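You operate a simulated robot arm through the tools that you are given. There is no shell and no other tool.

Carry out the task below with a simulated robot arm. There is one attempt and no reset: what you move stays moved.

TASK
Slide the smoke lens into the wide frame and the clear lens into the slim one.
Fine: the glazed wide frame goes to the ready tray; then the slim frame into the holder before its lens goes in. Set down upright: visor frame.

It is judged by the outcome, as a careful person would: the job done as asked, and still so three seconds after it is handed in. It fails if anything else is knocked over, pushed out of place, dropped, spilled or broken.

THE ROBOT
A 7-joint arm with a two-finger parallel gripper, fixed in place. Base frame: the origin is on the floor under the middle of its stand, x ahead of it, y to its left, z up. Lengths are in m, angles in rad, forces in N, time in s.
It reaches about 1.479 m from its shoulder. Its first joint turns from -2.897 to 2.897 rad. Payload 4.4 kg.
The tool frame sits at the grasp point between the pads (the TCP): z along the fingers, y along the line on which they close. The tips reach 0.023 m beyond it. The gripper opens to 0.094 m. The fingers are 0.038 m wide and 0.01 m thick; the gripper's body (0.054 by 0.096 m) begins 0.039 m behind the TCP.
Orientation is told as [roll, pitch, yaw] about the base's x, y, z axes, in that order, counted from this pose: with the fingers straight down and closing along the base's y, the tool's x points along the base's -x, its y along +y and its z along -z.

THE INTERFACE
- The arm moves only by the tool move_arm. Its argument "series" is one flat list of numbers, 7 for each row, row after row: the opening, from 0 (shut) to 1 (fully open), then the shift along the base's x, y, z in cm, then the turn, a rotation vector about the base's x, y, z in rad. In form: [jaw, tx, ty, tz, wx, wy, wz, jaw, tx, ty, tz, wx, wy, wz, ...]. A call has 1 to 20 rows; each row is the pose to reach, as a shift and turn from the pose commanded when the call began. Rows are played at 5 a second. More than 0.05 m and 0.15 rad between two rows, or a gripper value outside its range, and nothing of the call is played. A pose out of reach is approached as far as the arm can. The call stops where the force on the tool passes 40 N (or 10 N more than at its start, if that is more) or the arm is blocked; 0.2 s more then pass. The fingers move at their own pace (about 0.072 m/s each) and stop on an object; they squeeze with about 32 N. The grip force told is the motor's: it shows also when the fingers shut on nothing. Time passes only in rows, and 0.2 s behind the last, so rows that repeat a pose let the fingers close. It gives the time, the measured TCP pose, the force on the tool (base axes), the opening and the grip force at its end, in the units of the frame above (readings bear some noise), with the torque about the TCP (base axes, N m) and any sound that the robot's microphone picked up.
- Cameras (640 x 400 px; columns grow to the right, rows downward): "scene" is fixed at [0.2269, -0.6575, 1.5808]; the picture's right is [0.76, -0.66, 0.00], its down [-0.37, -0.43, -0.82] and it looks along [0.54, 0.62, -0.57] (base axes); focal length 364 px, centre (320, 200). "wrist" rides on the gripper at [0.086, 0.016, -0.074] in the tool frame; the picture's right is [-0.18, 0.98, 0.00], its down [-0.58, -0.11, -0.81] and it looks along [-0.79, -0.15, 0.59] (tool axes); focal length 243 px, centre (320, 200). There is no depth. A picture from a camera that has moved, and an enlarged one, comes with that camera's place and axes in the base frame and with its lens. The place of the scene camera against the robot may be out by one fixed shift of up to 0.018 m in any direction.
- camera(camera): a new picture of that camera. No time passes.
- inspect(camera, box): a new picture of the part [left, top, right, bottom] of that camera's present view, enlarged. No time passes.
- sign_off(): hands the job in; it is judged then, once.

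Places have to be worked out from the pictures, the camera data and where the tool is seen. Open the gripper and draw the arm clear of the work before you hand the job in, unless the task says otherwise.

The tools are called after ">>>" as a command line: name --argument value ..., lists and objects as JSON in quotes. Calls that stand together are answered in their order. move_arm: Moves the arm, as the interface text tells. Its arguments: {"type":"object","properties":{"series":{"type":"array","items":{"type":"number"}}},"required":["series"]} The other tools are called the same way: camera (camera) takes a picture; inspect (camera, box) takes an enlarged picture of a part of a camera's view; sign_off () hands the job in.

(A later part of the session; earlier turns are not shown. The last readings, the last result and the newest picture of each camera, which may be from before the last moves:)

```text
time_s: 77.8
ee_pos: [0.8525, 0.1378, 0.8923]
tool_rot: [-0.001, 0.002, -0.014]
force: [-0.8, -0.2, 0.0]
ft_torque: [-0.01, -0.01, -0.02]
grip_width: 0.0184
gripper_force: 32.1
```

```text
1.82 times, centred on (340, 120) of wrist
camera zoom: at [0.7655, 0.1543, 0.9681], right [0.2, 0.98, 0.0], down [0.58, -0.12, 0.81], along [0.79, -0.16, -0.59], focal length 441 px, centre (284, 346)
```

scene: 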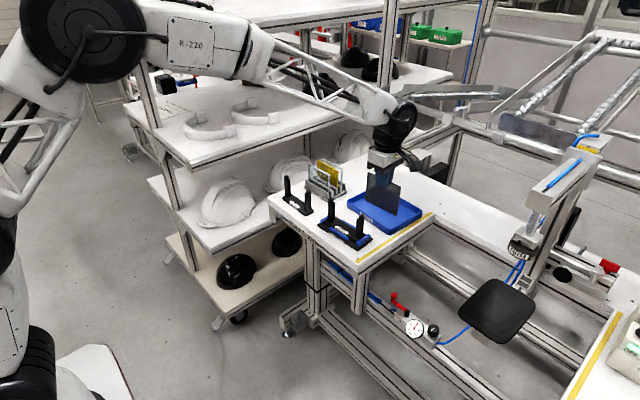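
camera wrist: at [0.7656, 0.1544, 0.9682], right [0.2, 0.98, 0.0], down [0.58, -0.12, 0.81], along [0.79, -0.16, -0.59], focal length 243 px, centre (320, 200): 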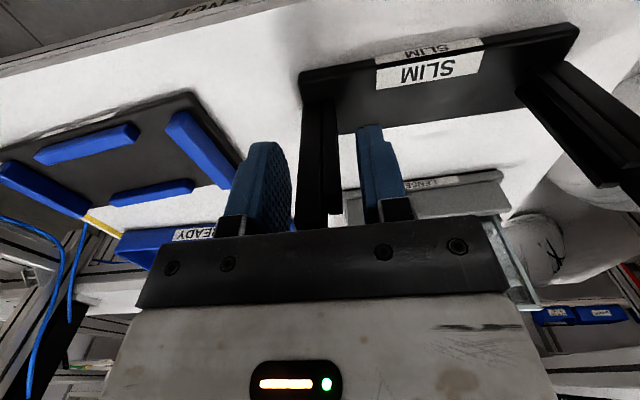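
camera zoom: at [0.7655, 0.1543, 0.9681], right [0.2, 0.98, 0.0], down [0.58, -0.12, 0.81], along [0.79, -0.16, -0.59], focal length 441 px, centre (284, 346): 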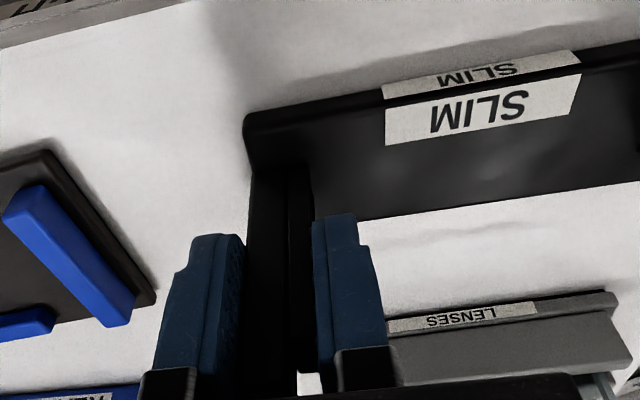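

Gripped at 18.4 mm. I lift slowly, 3 mm per row for 3 cm, and check it stays level.

>>> move_arm --series '[0, 0, 0, 0.2, 0, 0, 0, 0, 0, 0, 0.5, 0, 0, 0, 0, 0, 0, 0.8, 0, 0, 0, 0, 0, 0, 1.1, 0, 0, 0, 0, 0, 0, 1.4, 0, 0, 0, 0, 0, 0, 1.7, 0, 0, 0, 0, 0, 0, 2, 0, 0, 0, 0, 0, 0, 2.3, 0, 0, 0, 0, 0, 0, 2.6, 0, 0, 0, 0, 0, 0, 3, 0, 0, 0, 0, 0, 0, 3, 0, 0, 0]'

>>> inspect --camera "scene" --box '[265, 150, 335, 225]'

>>> camera --camera "wrist"

```text
time_s: 80.2
ee_pos: [0.8515, 0.1369, 0.9232]
tool_rot: [-0.001, 0.0, -0.014]
force: [-1.1, -0.1, -1.6]
ft_torque: [-0.08, -0.01, 0.02]
grip_width: 0.0188
gripper_force: 32.3
```

```text
5.33 times, centred on (300, 188) of scene
camera zoom: at [0.2269, -0.6575, 1.5808], right [0.76, -0.66, 0.0], down [-0.37, -0.43, -0.82], along [0.54, 0.62, -0.57], focal length 1941 px, centre (427, 267)
```

zoom: 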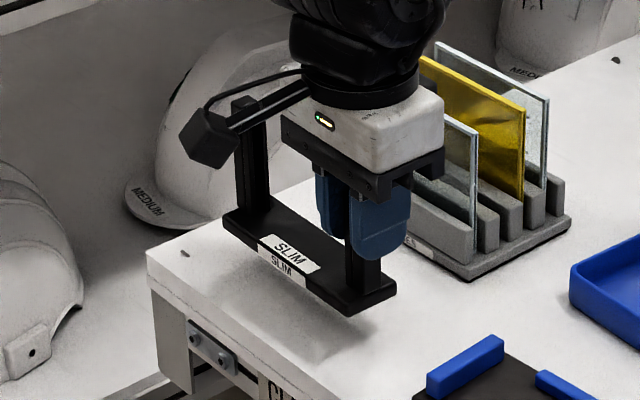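

```text
taken
camera wrist: at [0.7654, 0.1539, 0.998], right [0.2, 0.98, 0.0], down [0.58, -0.12, 0.81], along [0.79, -0.16, -0.59], focal length 243 px, centre (320, 200)
```

wrist: 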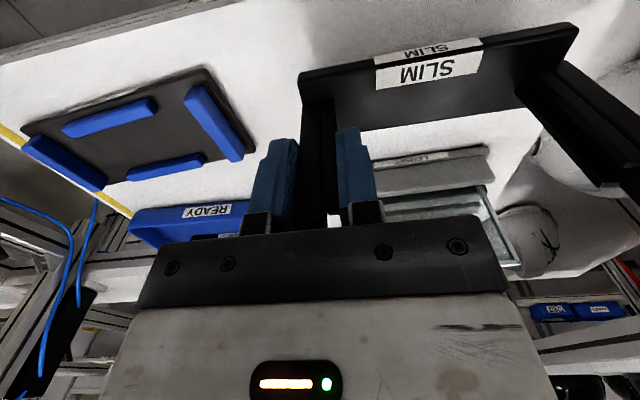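

The slim frame is held rigidly and level. I lift 4 cm more, then carry it to above the holder (TCP ≈ 0.875,-0.081) turning +0.08 rad to match the holder's yaw.

>>> move_arm --series '[0, 0, 0, 0.5, 0, 0, 0, 0, 0, 0, 1, 0, 0, 0, 0, 0, 0, 1.5, 0, 0, 0, 0, 0, 0, 2, 0, 0, 0, 0, 0, 0, 2.5, 0, 0, 0, 0, 0, 0, 3, 0, 0, 0, 0, 0, 0, 3.5, 0, 0, 0, 0, 0, 0, 4, 0, 0, 0, 0, 0, 0, 4, 0, 0, 0]'

>>> move_arm --series '[0, 0.05, -0.5, 0, 0, 0, 0.002, 0, 0.15, -1.5, 0, 0, 0, 0.006, 0, 0.3, -3, 0, 0, 0, 0.011, 0, 0.5, -4.7, 0, 0, 0, 0.017, 0, 0.7, -6.4, 0, 0, 0, 0.023, 0, 0.9, -8.1, 0, 0, 0, 0.03, 0, 1.05, -9.8, 0, 0, 0, 0.036, 0, 1.25, -11.5, 0, 0, 0, 0.043, 0, 1.4, -13.2, 0, 0, 0, 0.049, 0, 1.6, -14.9, 0, 0, 0, 0.055, 0, 1.8, -16.6, 0, 0, 0, 0.062, 0, 2, -18.3, 0, 0, 0, 0.068, 0, 2.2, -19.8, 0, 0, 0, 0.074, 0, 2.3, -21, 0, 0, 0, 0.078, 0, 2.37, -21.6, 0, 0, 0, 0.0816, 0, 2.37, -21.8, 0, 0, 0, 0.0816, 0, 2.37, -21.8, 0, 0, 0, 0.0816]'

>>> camera --camera "wrist"

>>> inspect --camera "scene" --box '[305, 150, 395, 255]'

```text
time_s: 82.2
ee_pos: [0.8521, 0.1368, 0.9616]
tool_rot: [-0.001, 0.001, -0.014]
force: [0.4, 0.2, -1.3]
ft_torque: [-0.05, 0.01, 0.05]
grip_width: 0.0188
gripper_force: 31.9
```

```text
time_s: 85.8
ee_pos: [0.8745, -0.0807, 0.9617]
tool_rot: [0.0, 0.001, 0.068]
force: [0.3, 0.4, -1.6]
ft_torque: [-0.03, -0.01, 0.02]
grip_width: 0.0185
gripper_force: 31.7
```

```text
taken
camera wrist: at [0.7878, -0.0712, 1.0385], right [0.12, 0.99, 0.0], down [0.59, -0.07, 0.81], along [0.8, -0.09, -0.59], focal length 243 px, centre (320, 200)
```

wrist: 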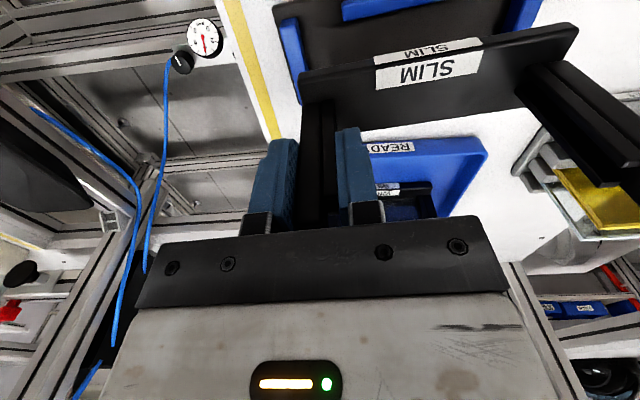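

```text
3.81 times, centred on (350, 202) of scene
camera zoom: at [0.2269, -0.6575, 1.5808], right [0.76, -0.66, 0.0], down [-0.37, -0.43, -0.82], along [0.54, 0.62, -0.57], focal length 1387 px, centre (206, 190)
```

zoom: 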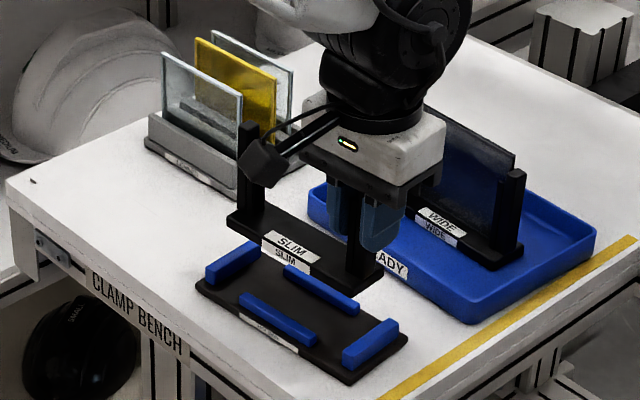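

The slim frame is over the holder, matching its yaw. I lower 3.4 cm so its base is about 1.5 cm above the rails and check alignment.

>>> move_arm --series '[0, 0, 0, -0.5, 0, 0, 0, 0, 0, 0, -1, 0, 0, 0, 0, 0, 0, -1.5, 0, 0, 0, 0, 0, 0, -2, 0, 0, 0, 0, 0, 0, -2.5, 0, 0, 0, 0, 0, 0, -3, 0, 0, 0, 0, 0, 0, -3.4, 0, 0, 0, 0, 0, 0, -3.4, 0, 0, 0]'

>>> inspect --camera "wrist" --box '[270, 0, 600, 140]'

>>> inspect --camera "scene" --box '[310, 190, 380, 250]'

```text
time_s: 87.6
ee_pos: [0.8753, -0.0787, 0.9285]
tool_rot: [0.001, -0.001, 0.068]
force: [-0.9, -0.5, -1.7]
ft_torque: [-0.03, -0.02, 0.03]
grip_width: 0.019
gripper_force: 32.1
```

```text
1.94 times, centred on (435, 70) of wrist
camera zoom: at [0.7881, -0.0709, 1.0043], right [0.12, 0.99, 0.0], down [0.59, -0.07, 0.81], along [0.8, -0.09, -0.59], focal length 470 px, centre (97, 452)
```

zoom: 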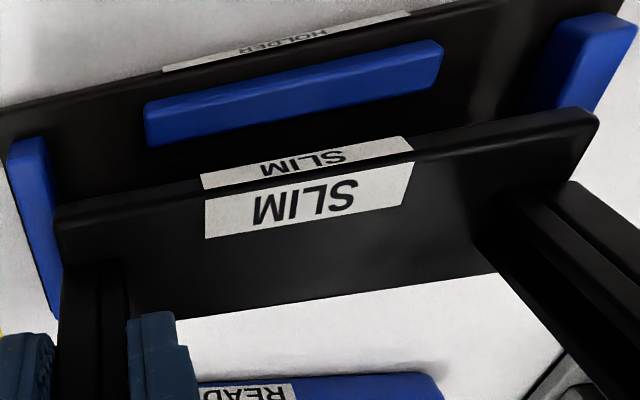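

```text
6.67 times, centred on (345, 220) of scene
camera zoom: at [0.2269, -0.6575, 1.5808], right [0.76, -0.66, 0.0], down [-0.37, -0.43, -0.82], along [0.54, 0.62, -0.57], focal length 2427 px, centre (153, 67)
```

zoom: 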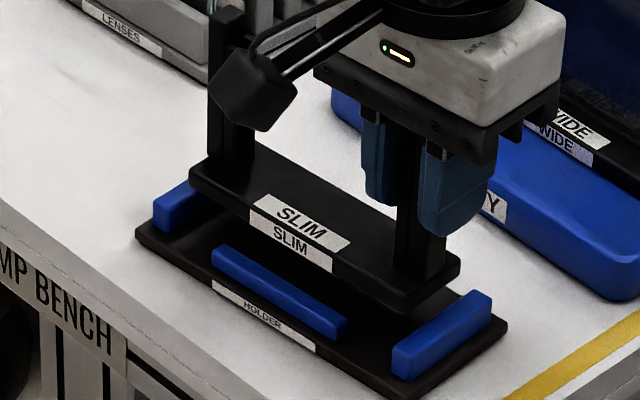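

I enlarge both plate ends and end rails to judge the lengthwise clearance.

>>> inspect --camera "wrist" --box '[265, 60, 345, 130]'

>>> inspect --camera "wrist" --box '[530, 0, 610, 70]'

>>> inspect --camera "scene" --box '[320, 205, 345, 230]'

>>> inspect --camera "scene" --box '[355, 220, 385, 250]'

```text
5.71 times, centred on (305, 95) of wrist
camera zoom: at [0.7881, -0.0709, 1.0043], right [0.12, 0.99, 0.0], down [0.59, -0.07, 0.81], along [0.8, -0.09, -0.59], focal length 1386 px, centre (406, 800)
```

zoom: 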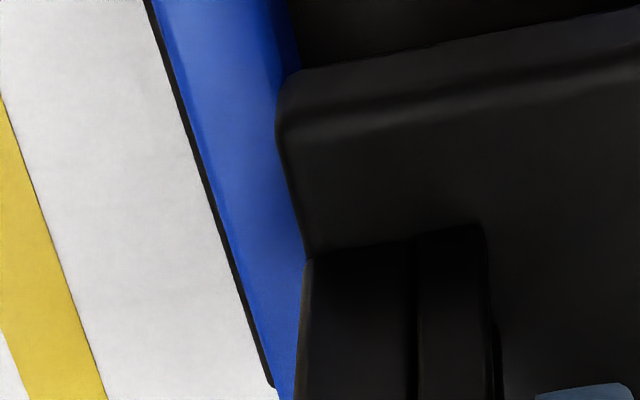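

```text
5.71 times, centred on (570, 35) of wrist
camera zoom: at [0.7881, -0.0709, 1.0043], right [0.12, 0.99, 0.0], down [0.59, -0.07, 0.81], along [0.8, -0.09, -0.59], focal length 1386 px, centre (-1109, 1143)
```

zoom: 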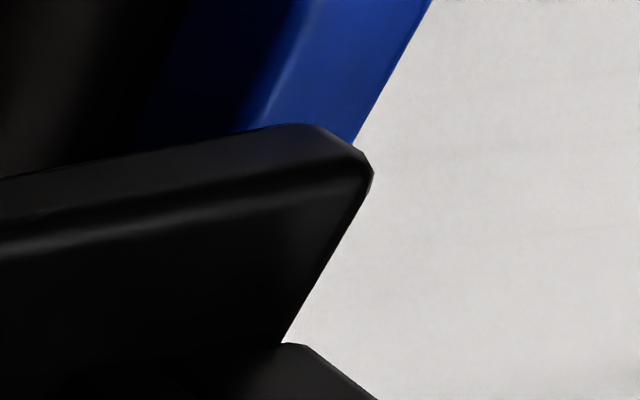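

```text
16.00 times, centred on (332, 218) of scene
camera zoom: at [0.2269, -0.6575, 1.5808], right [0.76, -0.66, 0.0], down [-0.37, -0.43, -0.82], along [0.54, 0.62, -0.57], focal length 5824 px, centre (120, -80)
```

zoom: 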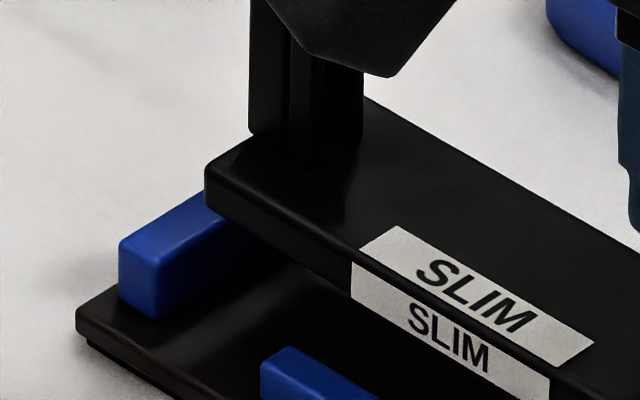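

```text
13.33 times, centred on (370, 235) of scene
camera zoom: at [0.2269, -0.6575, 1.5808], right [0.76, -0.66, 0.0], down [-0.37, -0.43, -0.82], along [0.54, 0.62, -0.57], focal length 4853 px, centre (-347, -267)
```

zoom: 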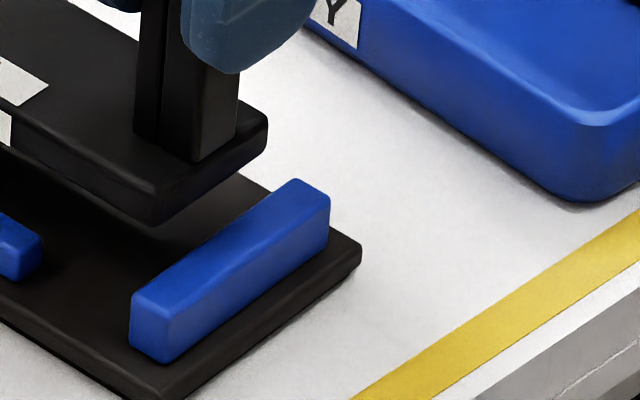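

Both camera estimates put the plate within about ±1.5 mm of the holder's centre with roughly 2.5 mm clearance at each end. I lower slowly, 3 mm per row for 2 cm, watching force.

>>> move_arm --series '[0, 0, 0, -0.3, 0, 0, 0, 0, 0, 0, -0.6, 0, 0, 0, 0, 0, 0, -0.9, 0, 0, 0, 0, 0, 0, -1.2, 0, 0, 0, 0, 0, 0, -1.5, 0, 0, 0, 0, 0, 0, -1.8, 0, 0, 0, 0, 0, 0, -2, 0, 0, 0, 0, 0, 0, -2, 0, 0, 0]'

>>> inspect --camera "scene" --box '[310, 190, 380, 250]'

>>> inspect --camera "wrist" --box '[270, 0, 600, 140]'

```text
time_s: 89.4
ee_pos: [0.8759, -0.0804, 0.9071]
tool_rot: [0.001, 0.001, 0.068]
force: [-0.1, 0.4, -0.6]
ft_torque: [-0.1, -0.04, -0.01]
grip_width: 0.019
gripper_force: 31.8
```

```text
6.67 times, centred on (345, 220) of scene
camera zoom: at [0.2269, -0.6575, 1.5808], right [0.76, -0.66, 0.0], down [-0.37, -0.43, -0.82], along [0.54, 0.62, -0.57], focal length 2427 px, centre (153, 67)
```

zoom: 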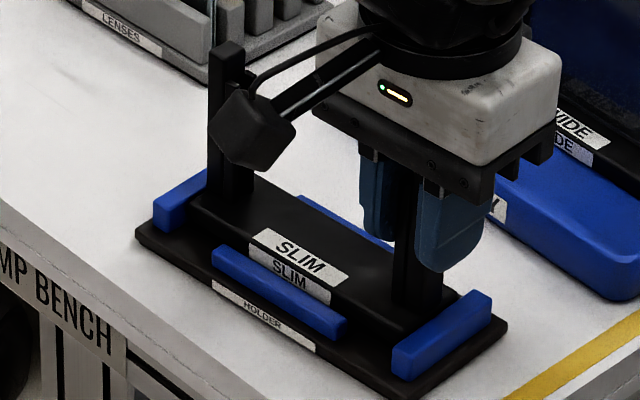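

```text
1.94 times, centred on (435, 70) of wrist
camera zoom: at [0.7884, -0.0709, 0.9838], right [0.12, 0.99, 0.0], down [0.59, -0.07, 0.81], along [0.8, -0.09, -0.59], focal length 470 px, centre (97, 452)
```

zoom: 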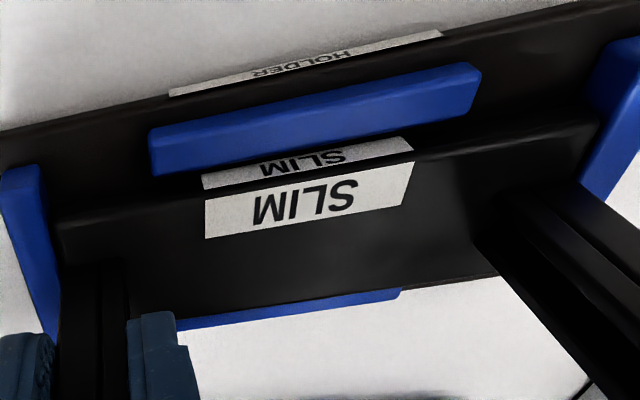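

The plate has entered between the rails with no contact. About 6 mm remains; I continue in 1.5 mm steps.

>>> move_arm --series '[0, 0, 0, -0.15, 0, 0, 0, 0, 0, 0, -0.3, 0, 0, 0, 0, 0, 0, -0.45, 0, 0, 0, 0, 0, 0, -0.45, 0, 0, 0]'

```text
time_s: 90.4
ee_pos: [0.8748, -0.0805, 0.9026]
tool_rot: [0.001, 0.001, 0.068]
force: [0.0, 0.6, -0.8]
ft_torque: [-0.04, -0.02, -0.02]
grip_width: 0.0186
gripper_force: 32.7
```

Still free. Next 1 mm steps until contact.

>>> move_arm --series '[0, 0, 0, -0.1, 0, 0, 0, 0, 0, 0, -0.2, 0, 0, 0, 0, 0, 0, -0.2, 0, 0, 0]'

>>> inspect --camera "scene" --box '[310, 190, 380, 250]'

```text
time_s: 91.2
ee_pos: [0.8757, -0.0806, 0.9019]
tool_rot: [0.001, -0.001, 0.068]
force: [-1.4, 0.6, 8.0]
ft_torque: [0.19, 0.24, 0.06]
grip_width: 0.019
gripper_force: 32.3
```

```text
6.67 times, centred on (345, 220) of scene
camera zoom: at [0.2269, -0.6575, 1.5808], right [0.76, -0.66, 0.0], down [-0.37, -0.43, -0.82], along [0.54, 0.62, -0.57], focal length 2427 px, centre (153, 67)
```

zoom: 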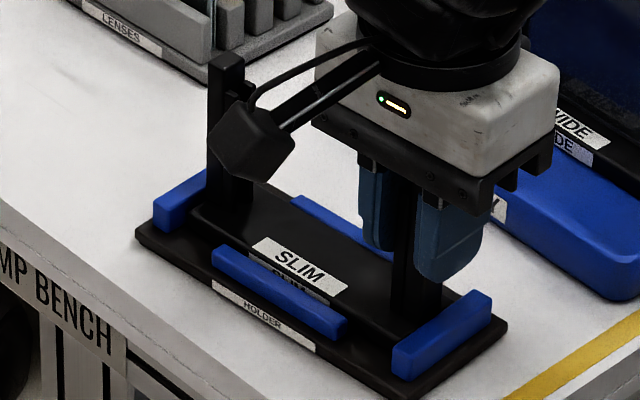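

Contact at exactly the expected seat height (9.5 mm above bench-level grip). The slim frame is down in the holder; I release and rise.

>>> move_arm --series '[0, 0, 0, 0.05, 0, 0, 0, 0.25, 0, 0, 0.05, 0, 0, 0, 0.45, 0, 0, 0.05, 0, 0, 0, 0.45, 0, 0, 0.05, 0, 0, 0, 0.45, 0, 0, 2, 0, 0, 0, 0.45, 0, 0, 5, 0, 0, 0, 0.45, 0, 0, 9, 0, 0, 0, 0.45, 0, 0, 13, 0, 0, 0, 0.45, 0, 0, 16, 0, 0, 0, 0.45, 0, 0, 16, 0, 0, 0]'

>>> camera --camera "wrist"

>>> inspect --camera "scene" --box '[310, 190, 380, 250]'

```text
time_s: 93.4
ee_pos: [0.8743, -0.0802, 1.0632]
tool_rot: [-0.001, 0.001, 0.069]
force: [0.5, -0.8, 0.3]
ft_torque: [-0.02, 0.01, 0.01]
grip_width: 0.0421
gripper_force: 0.1
```

```text
taken
camera wrist: at [0.787, -0.0706, 1.1376], right [0.12, 0.99, 0.0], down [0.59, -0.07, 0.81], along [0.8, -0.09, -0.59], focal length 243 px, centre (320, 200)
```

wrist: 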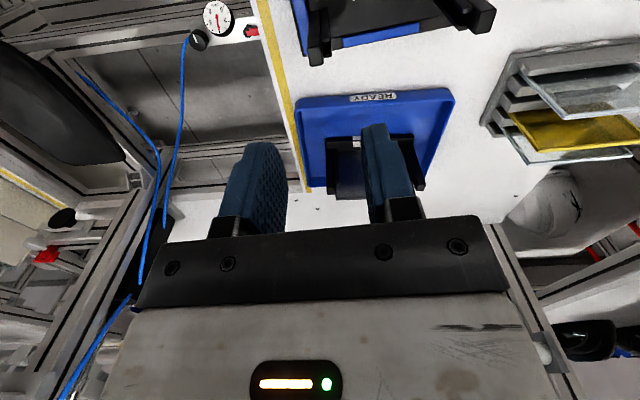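

```text
6.67 times, centred on (345, 220) of scene
camera zoom: at [0.2269, -0.6575, 1.5808], right [0.76, -0.66, 0.0], down [-0.37, -0.43, -0.82], along [0.54, 0.62, -0.57], focal length 2427 px, centre (153, 67)
```

zoom: 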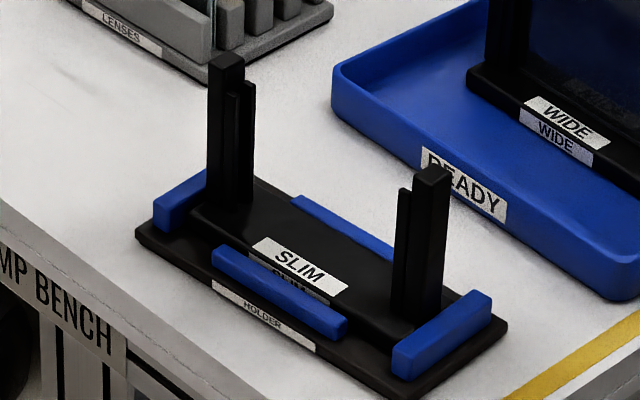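

The slim frame sits in the holder just as the wide one did. Now I go for the front (unscratched) clear lens: moving above the rack while turning back to yaw ≈ 1.595.

>>> move_arm --series '[0.45, 0.7, 2.6, 0.2, 0, 0, 0.139, 0.45, 1.5, 5.2, 0.4, 0, 0, 0.278, 0.45, 2.2, 7.8, 0.6, 0, 0, 0.417, 0.45, 3, 10.4, 0.8, 0, 0, 0.556, 0.45, 3.7, 13, 0.9, 0, 0, 0.695, 0.45, 4.5, 15.6, 0.9, 0, 0, 0.834, 0.45, 5.2, 18.2, 0.9, 0, 0, 0.973, 0.45, 6, 20.8, 0.9, 0, 0, 1.112, 0.3, 6.8, 23.4, 0.9, 0, 0, 1.251, 0.3, 7.5, 26, 0.9, 0, 0, 1.39, 0.3, 8.17, 28.6, 0.9, 0, 0, 1.527, 0.3, 8.17, 28.6, 0.9, 0, 0, 1.527, 0.3, 8.17, 28.6, 0.9, 0, 0, 1.527]'

>>> camera --camera "wrist"

>>> inspect --camera "wrist" --box '[250, 0, 410, 110]'

>>> inspect --camera "scene" --box '[280, 120, 370, 220]'

```text
time_s: 96.2
ee_pos: [0.9581, 0.205, 1.0699]
tool_rot: [0.0, 0.001, 1.595]
force: [-0.4, -0.9, -0.2]
ft_torque: [0.03, 0.03, -0.02]
grip_width: 0.0282
gripper_force: 0.1
```

```text
taken
camera wrist: at [0.9431, 0.1177, 1.1466], right [-0.99, 0.16, 0.0], down [0.09, 0.58, 0.81], along [0.13, 0.8, -0.59], focal length 243 px, centre (320, 200)
```

wrist: 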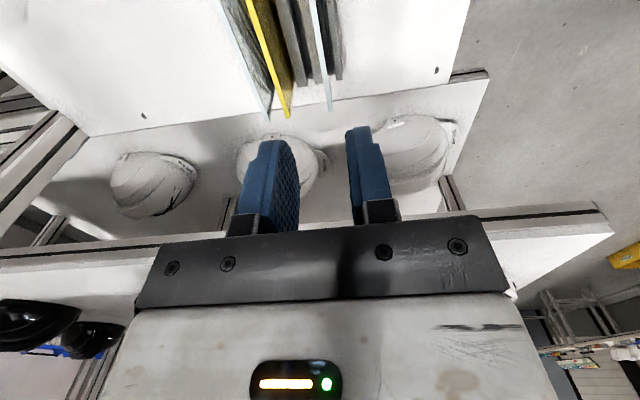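

```text
3.64 times, centred on (330, 55) of wrist
camera zoom: at [0.9431, 0.1177, 1.1466], right [-0.99, 0.16, 0.0], down [0.09, 0.58, 0.81], along [0.13, 0.8, -0.59], focal length 882 px, centre (284, 727)
```

zoom: 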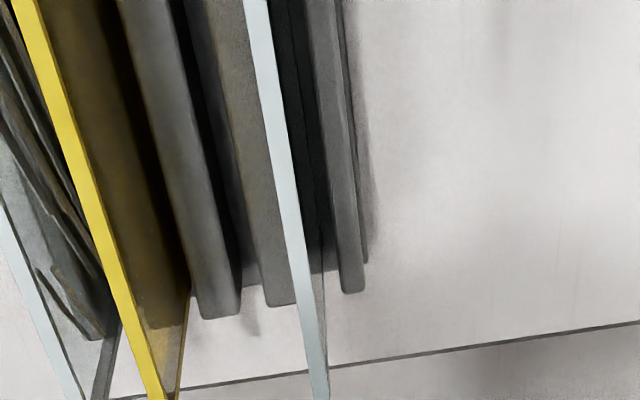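

```text
4.00 times, centred on (325, 170) of scene
camera zoom: at [0.2269, -0.6575, 1.5808], right [0.76, -0.66, 0.0], down [-0.37, -0.43, -0.82], along [0.54, 0.62, -0.57], focal length 1456 px, centre (300, 320)
```

zoom: 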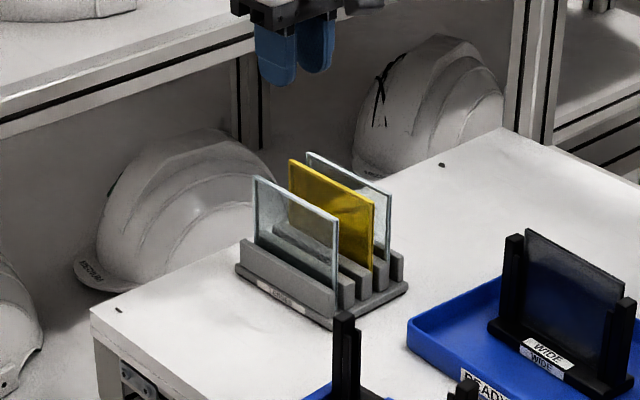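

The front clear lens is at x ≈ 0.9565 as expected, with open space either side. I descend 13.5 cm with the jaw at 28 mm and close on it.

>>> move_arm --series '[0.3, -0.04, 0, -4, 0, 0, 0, 0.3, -0.04, 0, -8, 0, 0, 0, 0.3, -0.04, 0, -10.5, 0, 0, 0, 0.3, -0.04, 0, -12.3, 0, 0, 0, 0.3, -0.04, 0, -13.5, 0, 0, 0, 0.3, -0.04, 0, -13.5, 0, 0, 0]'

>>> inspect --camera "wrist" --box '[200, 40, 440, 240]'

>>> inspect --camera "scene" --box '[290, 130, 350, 200]'

```text
time_s: 97.6
ee_pos: [0.9571, 0.2042, 0.9351]
tool_rot: [-0.001, -0.001, 1.595]
force: [-0.1, -0.6, 0.7]
ft_torque: [0.05, 0.0, -0.01]
grip_width: 0.0283
gripper_force: 0.1
```

```text
2.00 times, centred on (320, 140) of wrist
camera zoom: at [0.9429, 0.1172, 1.0114], right [-0.99, 0.16, 0.0], down [0.09, 0.58, 0.81], along [0.13, 0.8, -0.59], focal length 485 px, centre (320, 320)
```

zoom: 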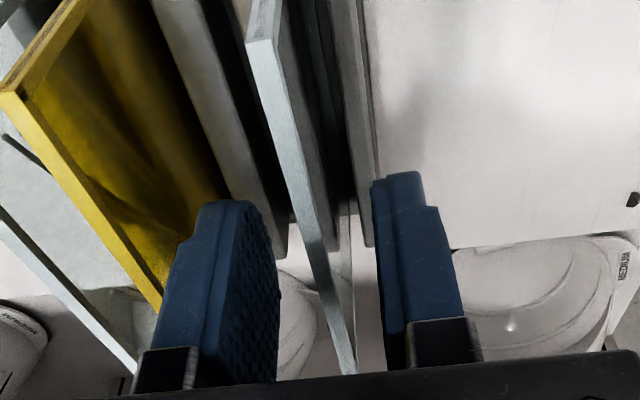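

```text
5.71 times, centred on (320, 165) of scene
camera zoom: at [0.2269, -0.6575, 1.5808], right [0.76, -0.66, 0.0], down [-0.37, -0.43, -0.82], along [0.54, 0.62, -0.57], focal length 2080 px, centre (320, 400)
```

zoom: 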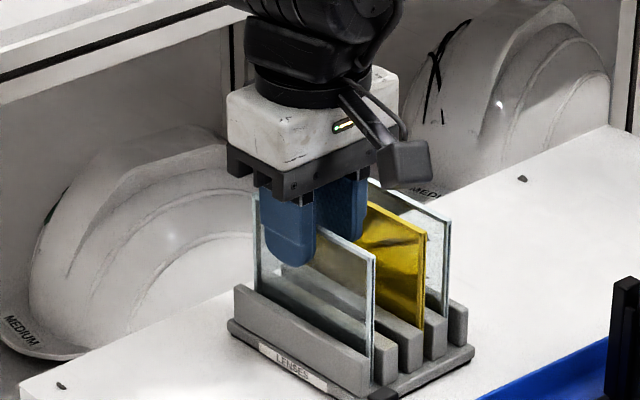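

The clear lens is between the pads and the amber one is untouched. I close.

>>> move_arm --series '[0.15, 0, 0, 0, 0, 0, 0, 0.0, 0, 0, 0, 0, 0, 0, 0.0, 0, 0, 0, 0, 0, 0, 0.0, 0, 0, 0, 0, 0, 0]'

>>> inspect --camera "wrist" --box '[200, 40, 440, 240]'

```text
time_s: 98.6
ee_pos: [0.9571, 0.2051, 0.936]
tool_rot: [0.001, 0.001, 1.596]
force: [-0.1, -0.5, 0.2]
ft_torque: [-0.02, -0.02, 0.02]
grip_width: 0.003
gripper_force: 31.9
```

```text
2.00 times, centred on (320, 140) of wrist
camera zoom: at [0.9428, 0.1172, 1.0114], right [-0.99, 0.16, 0.0], down [0.1, 0.58, 0.81], along [0.13, 0.8, -0.59], focal length 485 px, centre (320, 320)
```

zoom: 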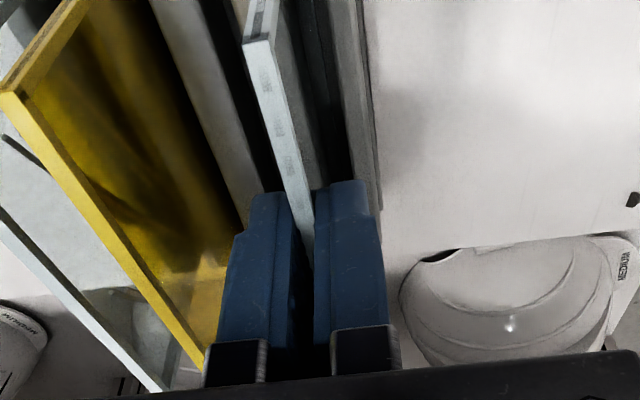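

The clear lens is gripped (3 mm, 32 N). I lift it straight up out of the rack.

>>> move_arm --series '[0, 0, 0, 0.6, 0, 0, 0, 0, 0, 0, 1.5, 0, 0, 0, 0, 0, 0, 3, 0, 0, 0, 0, 0, 0, 5, 0, 0, 0, 0, 0, 0, 7, 0, 0, 0, 0, 0, 0, 9, 0, 0, 0, 0, 0, 0, 11, 0, 0, 0, 0, 0, 0, 13, 0, 0, 0, 0, 0, 0, 13.5, 0, 0, 0, 0, 0, 0, 13.5, 0, 0, 0]'

>>> inspect --camera "scene" --box '[280, 110, 370, 220]'

>>> camera --camera "wrist"

```text
time_s: 100.8
ee_pos: [0.9565, 0.2052, 1.0709]
tool_rot: [-0.001, 0.0, 1.595]
force: [-0.5, 0.3, 0.2]
ft_torque: [0.01, -0.02, 0.02]
grip_width: 0.0033
gripper_force: 32.2
```

```text
3.64 times, centred on (325, 165) of scene
camera zoom: at [0.2269, -0.6575, 1.5808], right [0.76, -0.66, 0.0], down [-0.37, -0.43, -0.82], along [0.54, 0.62, -0.57], focal length 1324 px, centre (302, 327)
```

zoom: 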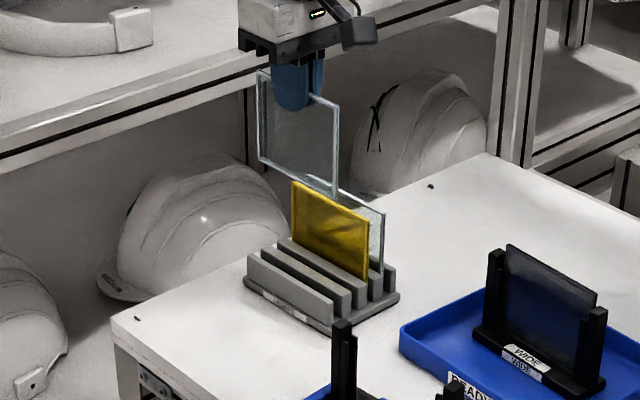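

```text
taken
camera wrist: at [0.9423, 0.1174, 1.1464], right [-0.99, 0.16, 0.0], down [0.1, 0.58, 0.81], along [0.13, 0.8, -0.59], focal length 243 px, centre (320, 200)
```

wrist: 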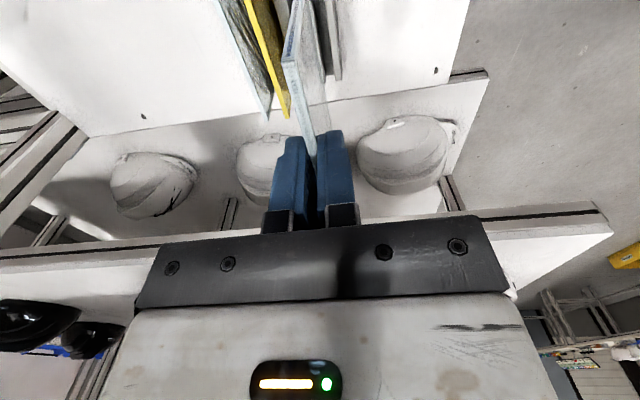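

The clear lens is out cleanly. I carry it at height to the same viewing point right of the holder to measure the slim frame's grooves.

>>> move_arm --series '[0, -0.2, -4.2, 0, 0, 0, 0.006, 0, -0.4, -8.4, 0, 0, 0, 0.012, 0, -0.6, -12.6, 0, 0, 0, 0.018, 0, -0.8, -16.8, 0, 0, 0, 0.024, 0, -1, -21, 0, 0, 0, 0.03, 0, -1.2, -25.2, 0, 0, 0, 0.036, 0, -1.4, -29.4, 0, 0, 0, 0.043, 0, -1.64, -33.6, 0, 0, 0, 0.043, 0, -1.64, -33.6, 0, 0, 0, 0.043]'

>>> inspect --camera "wrist" --box '[310, 10, 430, 210]'

>>> inspect --camera "wrist" --box '[350, 70, 410, 130]'

>>> inspect --camera "wrist" --box '[340, 130, 410, 200]'

```text
time_s: 102.8
ee_pos: [0.9417, -0.1301, 1.0701]
tool_rot: [-0.001, -0.001, 1.638]
force: [0.2, 0.7, 0.1]
ft_torque: [0.0, 0.03, 0.01]
grip_width: 0.0033
gripper_force: 32.4
```

```text
2.00 times, centred on (370, 110) of wrist
camera zoom: at [0.9304, -0.2184, 1.1459], right [-0.99, 0.12, 0.0], down [0.07, 0.59, 0.81], along [0.1, 0.8, -0.59], focal length 485 px, centre (220, 380)
```

zoom: 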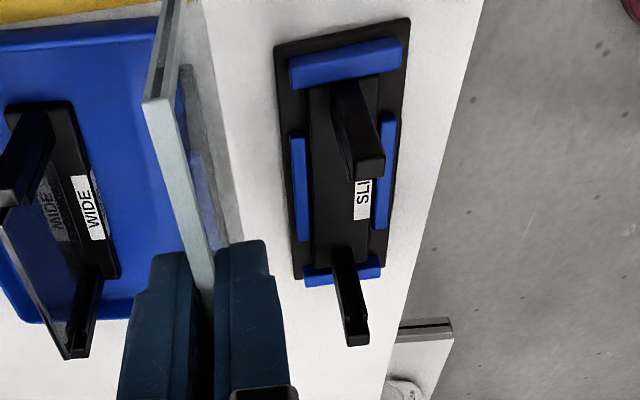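

```text
6.67 times, centred on (380, 100) of wrist
camera zoom: at [0.9304, -0.2184, 1.1459], right [-0.99, 0.12, 0.0], down [0.07, 0.59, 0.81], along [0.1, 0.8, -0.59], focal length 1618 px, centre (-80, 867)
```

zoom: 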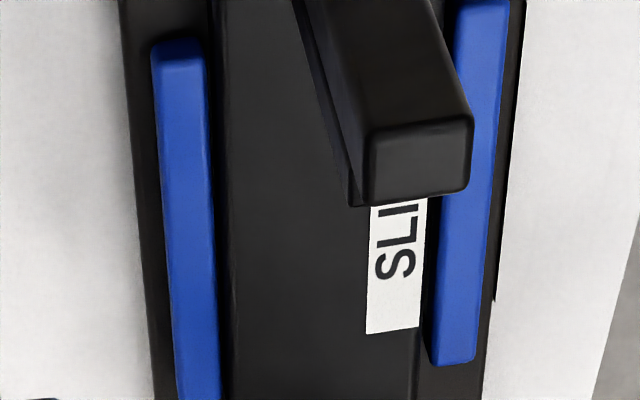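

```text
5.71 times, centred on (375, 165) of wrist
camera zoom: at [0.9304, -0.2184, 1.1459], right [-0.99, 0.12, 0.0], down [0.07, 0.59, 0.81], along [0.1, 0.8, -0.59], focal length 1386 px, centre (6, 400)
```

zoom: 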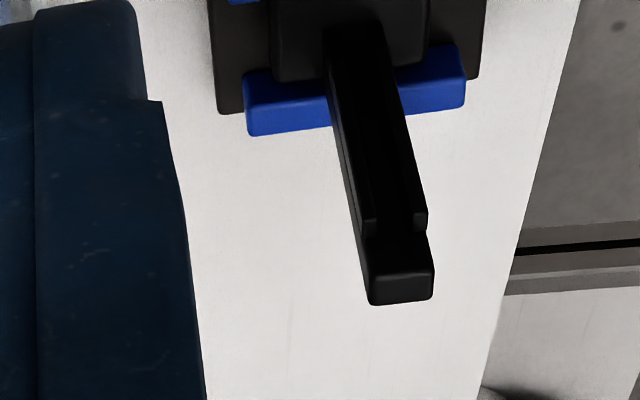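

Slim post tops in the holder measure (0.875,-0.085) and (0.866,0.040) — within 1 mm of where the wide ones were. I move the lens over the groove line and lower to about 1 cm above the posts for a check.

>>> move_arm --series '[0, -2.3, 3.6, 0, 0, 0, 0.001, 0, -4.6, 7.2, 0, 0, 0, 0.002, 0, -6.92, 10.87, 0, 0, 0, 0.002, 0, -6.92, 10.87, -1.5, 0, 0, 0.002, 0, -6.92, 10.87, -3.1, 0, 0, 0.002, 0, -6.92, 10.87, -3.1, 0, 0, 0.002]'

>>> inspect --camera "scene" --box '[330, 190, 350, 205]'

>>> inspect --camera "scene" --box '[352, 205, 376, 223]'

>>> inspect --camera "wrist" --box '[290, 80, 370, 150]'

```text
time_s: 104.2
ee_pos: [0.8708, -0.0212, 1.0395]
tool_rot: [0.001, 0.001, 1.639]
force: [-0.8, 0.2, -0.2]
ft_torque: [-0.01, 0.0, 0.03]
grip_width: 0.0031
gripper_force: 31.8
```

```text
16.00 times, centred on (340, 198) of scene
camera zoom: at [0.2269, -0.6575, 1.5808], right [0.76, -0.66, 0.0], down [-0.37, -0.43, -0.82], along [0.54, 0.62, -0.57], focal length 5824 px, centre (0, 240)
```

zoom: 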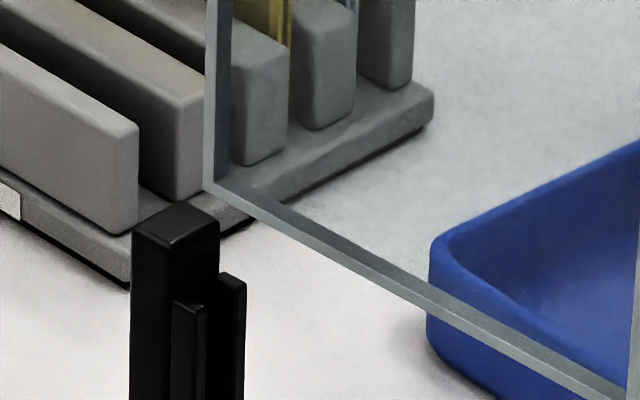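

```text
16.00 times, centred on (364, 214) of scene
camera zoom: at [0.2269, -0.6575, 1.5808], right [0.76, -0.66, 0.0], down [-0.37, -0.43, -0.82], along [0.54, 0.62, -0.57], focal length 5824 px, centre (-384, -24)
```

zoom: 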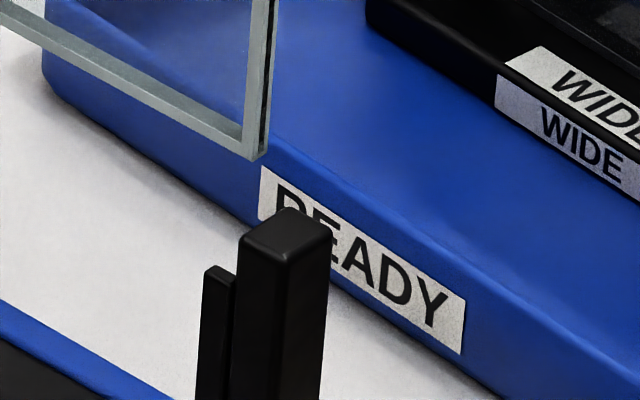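

```text
5.71 times, centred on (330, 115) of wrist
camera zoom: at [0.8615, -0.1098, 1.1153], right [-0.99, 0.12, 0.0], down [0.07, 0.59, 0.81], along [0.09, 0.8, -0.59], focal length 1386 px, centre (263, 686)
```

zoom: 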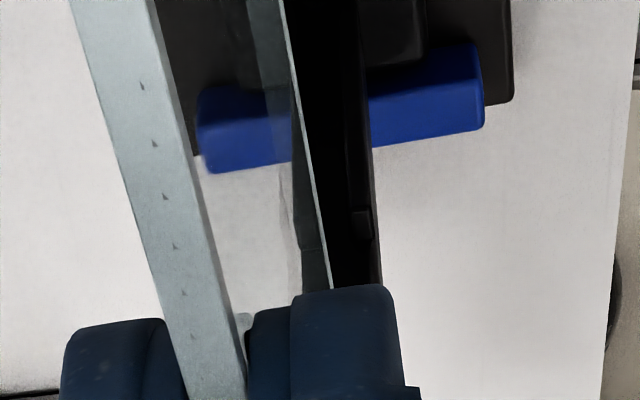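

Relative to the posts the clear lens sits just where the smoke lens did before its successful insertion. I lower 4 cm in small steps and check.

>>> move_arm --series '[0, 0, 0, -1, 0, 0, 0, 0, 0, 0, -2, 0, 0, 0, 0, 0, 0, -2.6, 0, 0, 0, 0, 0, 0, -3.2, 0, 0, 0, 0, 0, 0, -4, 0, 0, 0, 0, 0, 0, -4, 0, 0, 0]'

>>> inspect --camera "scene" --box '[334, 194, 354, 214]'

>>> inspect --camera "scene" --box '[356, 206, 376, 226]'

```text
time_s: 105.6
ee_pos: [0.8719, -0.0222, 0.9991]
tool_rot: [0.0, 0.0, 1.638]
force: [-0.7, -0.6, -1.2]
ft_torque: [0.01, 0.0, -0.04]
grip_width: 0.0033
gripper_force: 32.3
```

```text
16.00 times, centred on (344, 204) of scene
camera zoom: at [0.2269, -0.6575, 1.5808], right [0.76, -0.66, 0.0], down [-0.37, -0.43, -0.82], along [0.54, 0.62, -0.57], focal length 5824 px, centre (-64, 136)
```

zoom: 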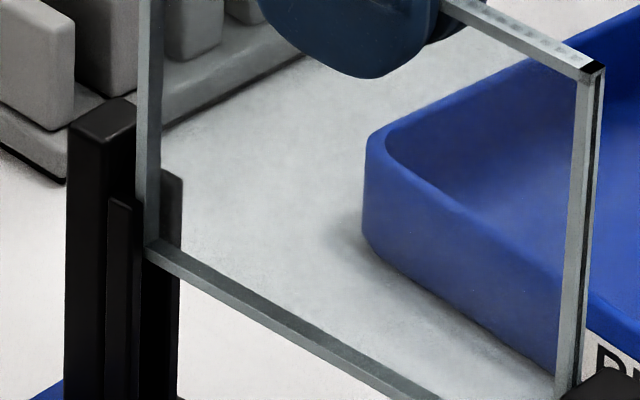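

```text
16.00 times, centred on (366, 216) of scene
camera zoom: at [0.2269, -0.6575, 1.5808], right [0.76, -0.66, 0.0], down [-0.37, -0.43, -0.82], along [0.54, 0.62, -0.57], focal length 5824 px, centre (-416, -56)
```

zoom: 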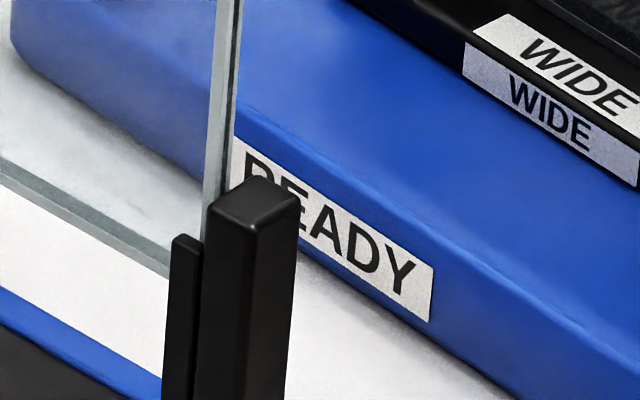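

The lens has entered between the walls at both posts with no resistance. I lower another 4.5 cm.

>>> move_arm --series '[0, 0, 0, -1, 0, 0, 0, 0, 0, 0, -2, 0, 0, 0, 0, 0, 0, -3, 0, 0, 0, 0, 0, 0, -4, 0, 0, 0, 0, 0, 0, -4.5, 0, 0, 0, 0, 0, 0, -4.5, 0, 0, 0]'

>>> inspect --camera "scene" --box '[320, 180, 380, 250]'

```text
time_s: 107.0
ee_pos: [0.8706, -0.0217, 0.9537]
tool_rot: [0.001, -0.002, 1.638]
force: [0.6, -0.3, 0.3]
ft_torque: [0.0, -0.03, -0.01]
grip_width: 0.0032
gripper_force: 32.0
```

```text
5.71 times, centred on (350, 215) of scene
camera zoom: at [0.2269, -0.6575, 1.5808], right [0.76, -0.66, 0.0], down [-0.37, -0.43, -0.82], along [0.54, 0.62, -0.57], focal length 2080 px, centre (149, 114)
```

zoom: 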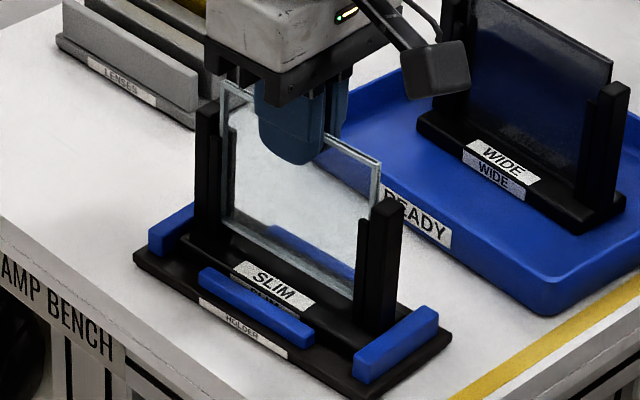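

Sliding freely; about 1 cm remains. I go down 7 mm, then feel for the seat.

>>> move_arm --series '[0, 0, 0, -0.3, 0, 0, 0, 0, 0, 0, -0.5, 0, 0, 0, 0, 0, 0, -0.7, 0, 0, 0, 0, 0, 0, -0.7, 0, 0, 0]'

>>> move_arm --series '[0, 0, 0, -0.12, 0, 0, 0, 0, 0, 0, -0.22, 0, 0, 0, 0, 0, 0, -0.32, 0, 0, 0]'

```text
time_s: 108.0
ee_pos: [0.8703, -0.023, 0.9474]
tool_rot: [0.002, 0.001, 1.64]
force: [-0.4, -0.7, 0.4]
ft_torque: [-0.01, -0.02, 0.0]
grip_width: 0.0031
gripper_force: 32.4
```

```text
time_s: 108.8
ee_pos: [0.8708, -0.0222, 0.9441]
tool_rot: [-0.002, 0.002, 1.639]
force: [-0.8, 0.3, 6.5]
ft_torque: [0.0, 0.02, 0.01]
grip_width: 0.0033
gripper_force: 31.8
```

Contact of 6.5 N at TCP z 0.944 — the same seat height as the smoke lens. I release it and retreat straight up.

>>> move_arm --series '[0.1, 0, 0, 0.05, 0, 0, 0, 0.3, 0, 0, 0.05, 0, 0, 0, 0.3, 0, 0, 0.05, 0, 0, 0, 0.3, 0, 0, 1.5, 0, 0, 0, 0.3, 0, 0, 4, 0, 0, 0, 0.3, 0, 0, 8, 0, 0, 0, 0.3, 0, 0, 12, 0, 0, 0, 0.3, 0, 0, 16, 0, 0, 0, 0.3, 0, 0, 16, 0, 0, 0]'

>>> inspect --camera "scene" --box '[310, 170, 430, 255]'

>>> inspect --camera "scene" --box '[320, 190, 370, 250]'

>>> inspect --camera "scene" --box '[370, 170, 430, 230]'

```text
time_s: 110.8
ee_pos: [0.8711, -0.0212, 1.1058]
tool_rot: [0.001, 0.0, 1.638]
force: [0.5, 0.0, 0.2]
ft_torque: [0.01, -0.02, -0.05]
grip_width: 0.0281
gripper_force: 0.1
```

```text
4.71 times, centred on (370, 212) of scene
camera zoom: at [0.2269, -0.6575, 1.5808], right [0.76, -0.66, 0.0], down [-0.37, -0.43, -0.82], along [0.54, 0.62, -0.57], focal length 1713 px, centre (85, 141)
```

zoom: 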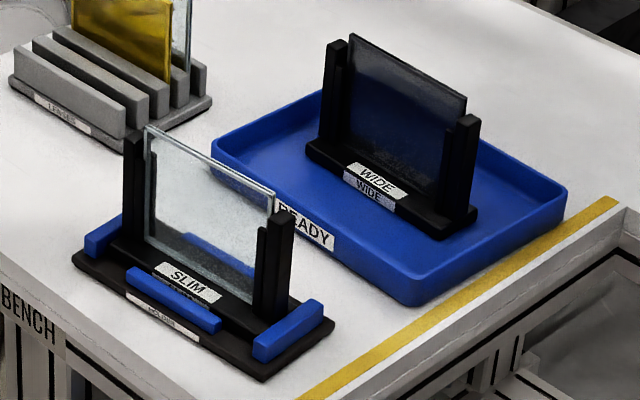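

```text
6.67 times, centred on (345, 220) of scene
camera zoom: at [0.2269, -0.6575, 1.5808], right [0.76, -0.66, 0.0], down [-0.37, -0.43, -0.82], along [0.54, 0.62, -0.57], focal length 2427 px, centre (153, 67)
```

zoom: 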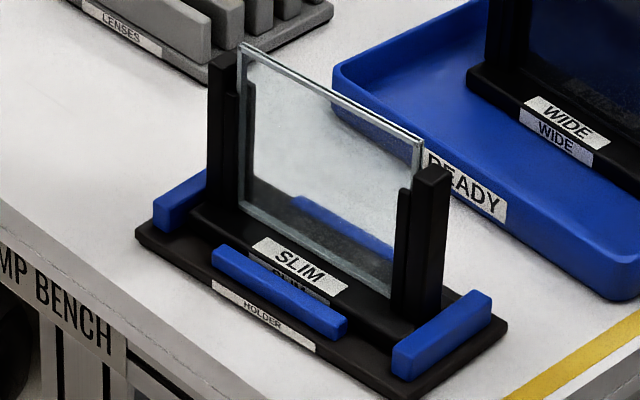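

```text
6.67 times, centred on (400, 200) of scene
camera zoom: at [0.2269, -0.6575, 1.5808], right [0.76, -0.66, 0.0], down [-0.37, -0.43, -0.82], along [0.54, 0.62, -0.57], focal length 2427 px, centre (-213, 200)
```

zoom: 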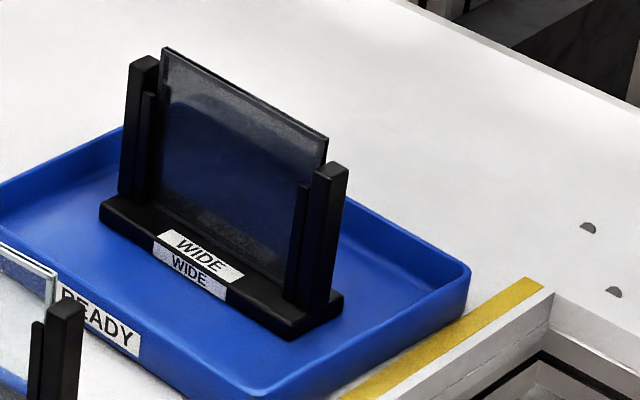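

Both lenses are seated, wide frame upright in the tray and slim frame in the holder. I draw the arm back clear toward the start area with the gripper open.

>>> move_arm --series '[0.6, -3, 1, 2, 0, 0, -0.14, 0.8, -6, 2.5, 4, 0, 0, -0.28, 1, -9.5, 4, 5, 0, 0, -0.42, 1, -13, 6, 5, 0, 0, -0.56, 1, -16.5, 8, 5, 0, 0, -0.7, 1, -20, 10, 5, 0, 0, -0.84, 1, -23, 12, 5, 0, 0, -0.98, 1, -25, 14, 5, 0, 0, -1.12, 1, -25.8, 16, 5, 0, 0, -1.26, 1, -25.8, 18, 5, 0, 0, -1.4, 1, -25.8, 19, 5, 0, 0, -1.54, 1, -25.8, 19.5, 5, 0, 0, -1.638, 1, -25.8, 19.5, 5, 0, 0, -1.638]'

>>> camera --camera "scene"

>>> inspect --camera "scene" --box '[300, 180, 440, 270]'

>>> inspect --camera "scene" --box '[270, 150, 380, 220]'

>>> inspect --camera "scene" --box '[250, 140, 450, 280]'

```text
time_s: 113.6
ee_pos: [0.6142, 0.1726, 1.1552]
tool_rot: [0.001, -0.001, 0.001]
force: [-0.3, 0.8, -0.1]
ft_torque: [0.01, -0.01, 0.03]
grip_width: 0.094
gripper_force: 0.2
```

```text
taken
```

scene: 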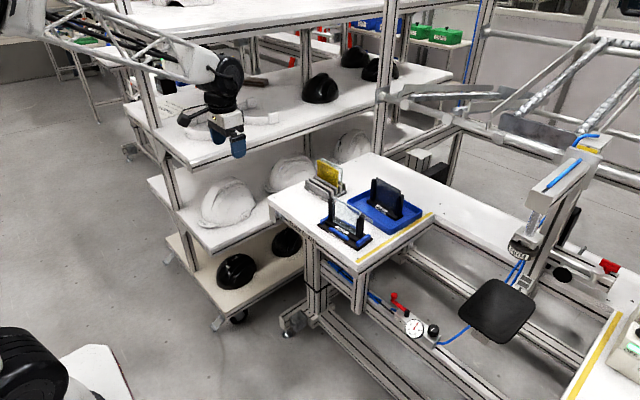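

```text
4.44 times, centred on (370, 225) of scene
camera zoom: at [0.2269, -0.6575, 1.5808], right [0.76, -0.66, 0.0], down [-0.37, -0.43, -0.82], along [0.54, 0.62, -0.57], focal length 1618 px, centre (98, 89)
```

zoom: 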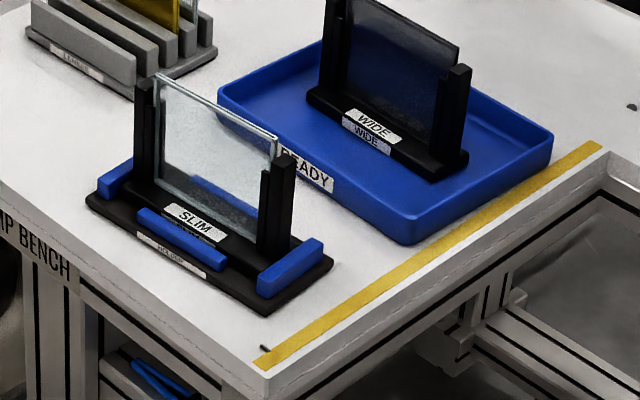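

```text
5.71 times, centred on (325, 185) of scene
camera zoom: at [0.2269, -0.6575, 1.5808], right [0.76, -0.66, 0.0], down [-0.37, -0.43, -0.82], along [0.54, 0.62, -0.57], focal length 2080 px, centre (291, 286)
```

zoom: 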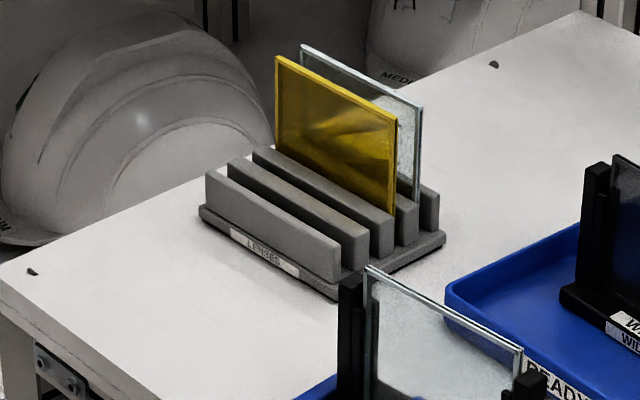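

```text
2.86 times, centred on (350, 210) of scene
camera zoom: at [0.2269, -0.6575, 1.5808], right [0.76, -0.66, 0.0], down [-0.37, -0.43, -0.82], along [0.54, 0.62, -0.57], focal length 1040 px, centre (234, 171)
```

zoom: 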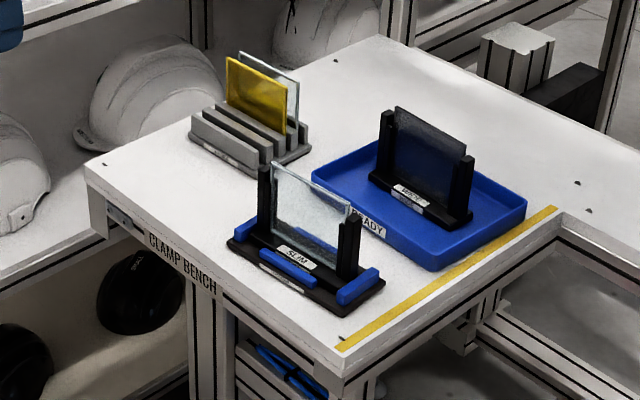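

The rack, amber and spare lenses, holder and tray all coincide with the original views. One last check from the wrist at the starting pose to compare with the first wrist picture.

>>> inspect --camera "wrist" --box '[180, 80, 430, 240]'

```text
2.50 times, centred on (305, 160) of wrist
camera zoom: at [0.5268, 0.1888, 1.2306], right [0.18, 0.98, 0.0], down [0.58, -0.11, 0.81], along [0.79, -0.15, -0.59], focal length 606 px, centre (358, 300)
```

zoom: 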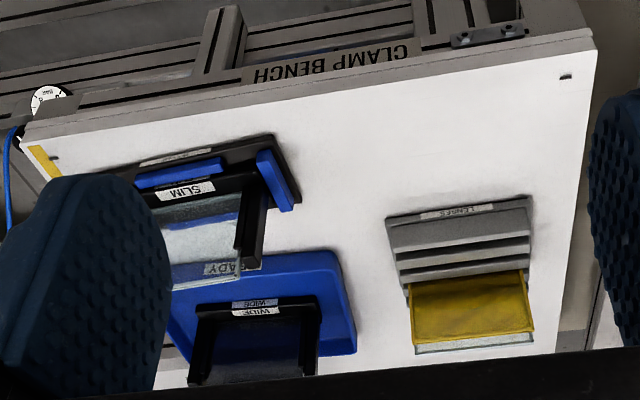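

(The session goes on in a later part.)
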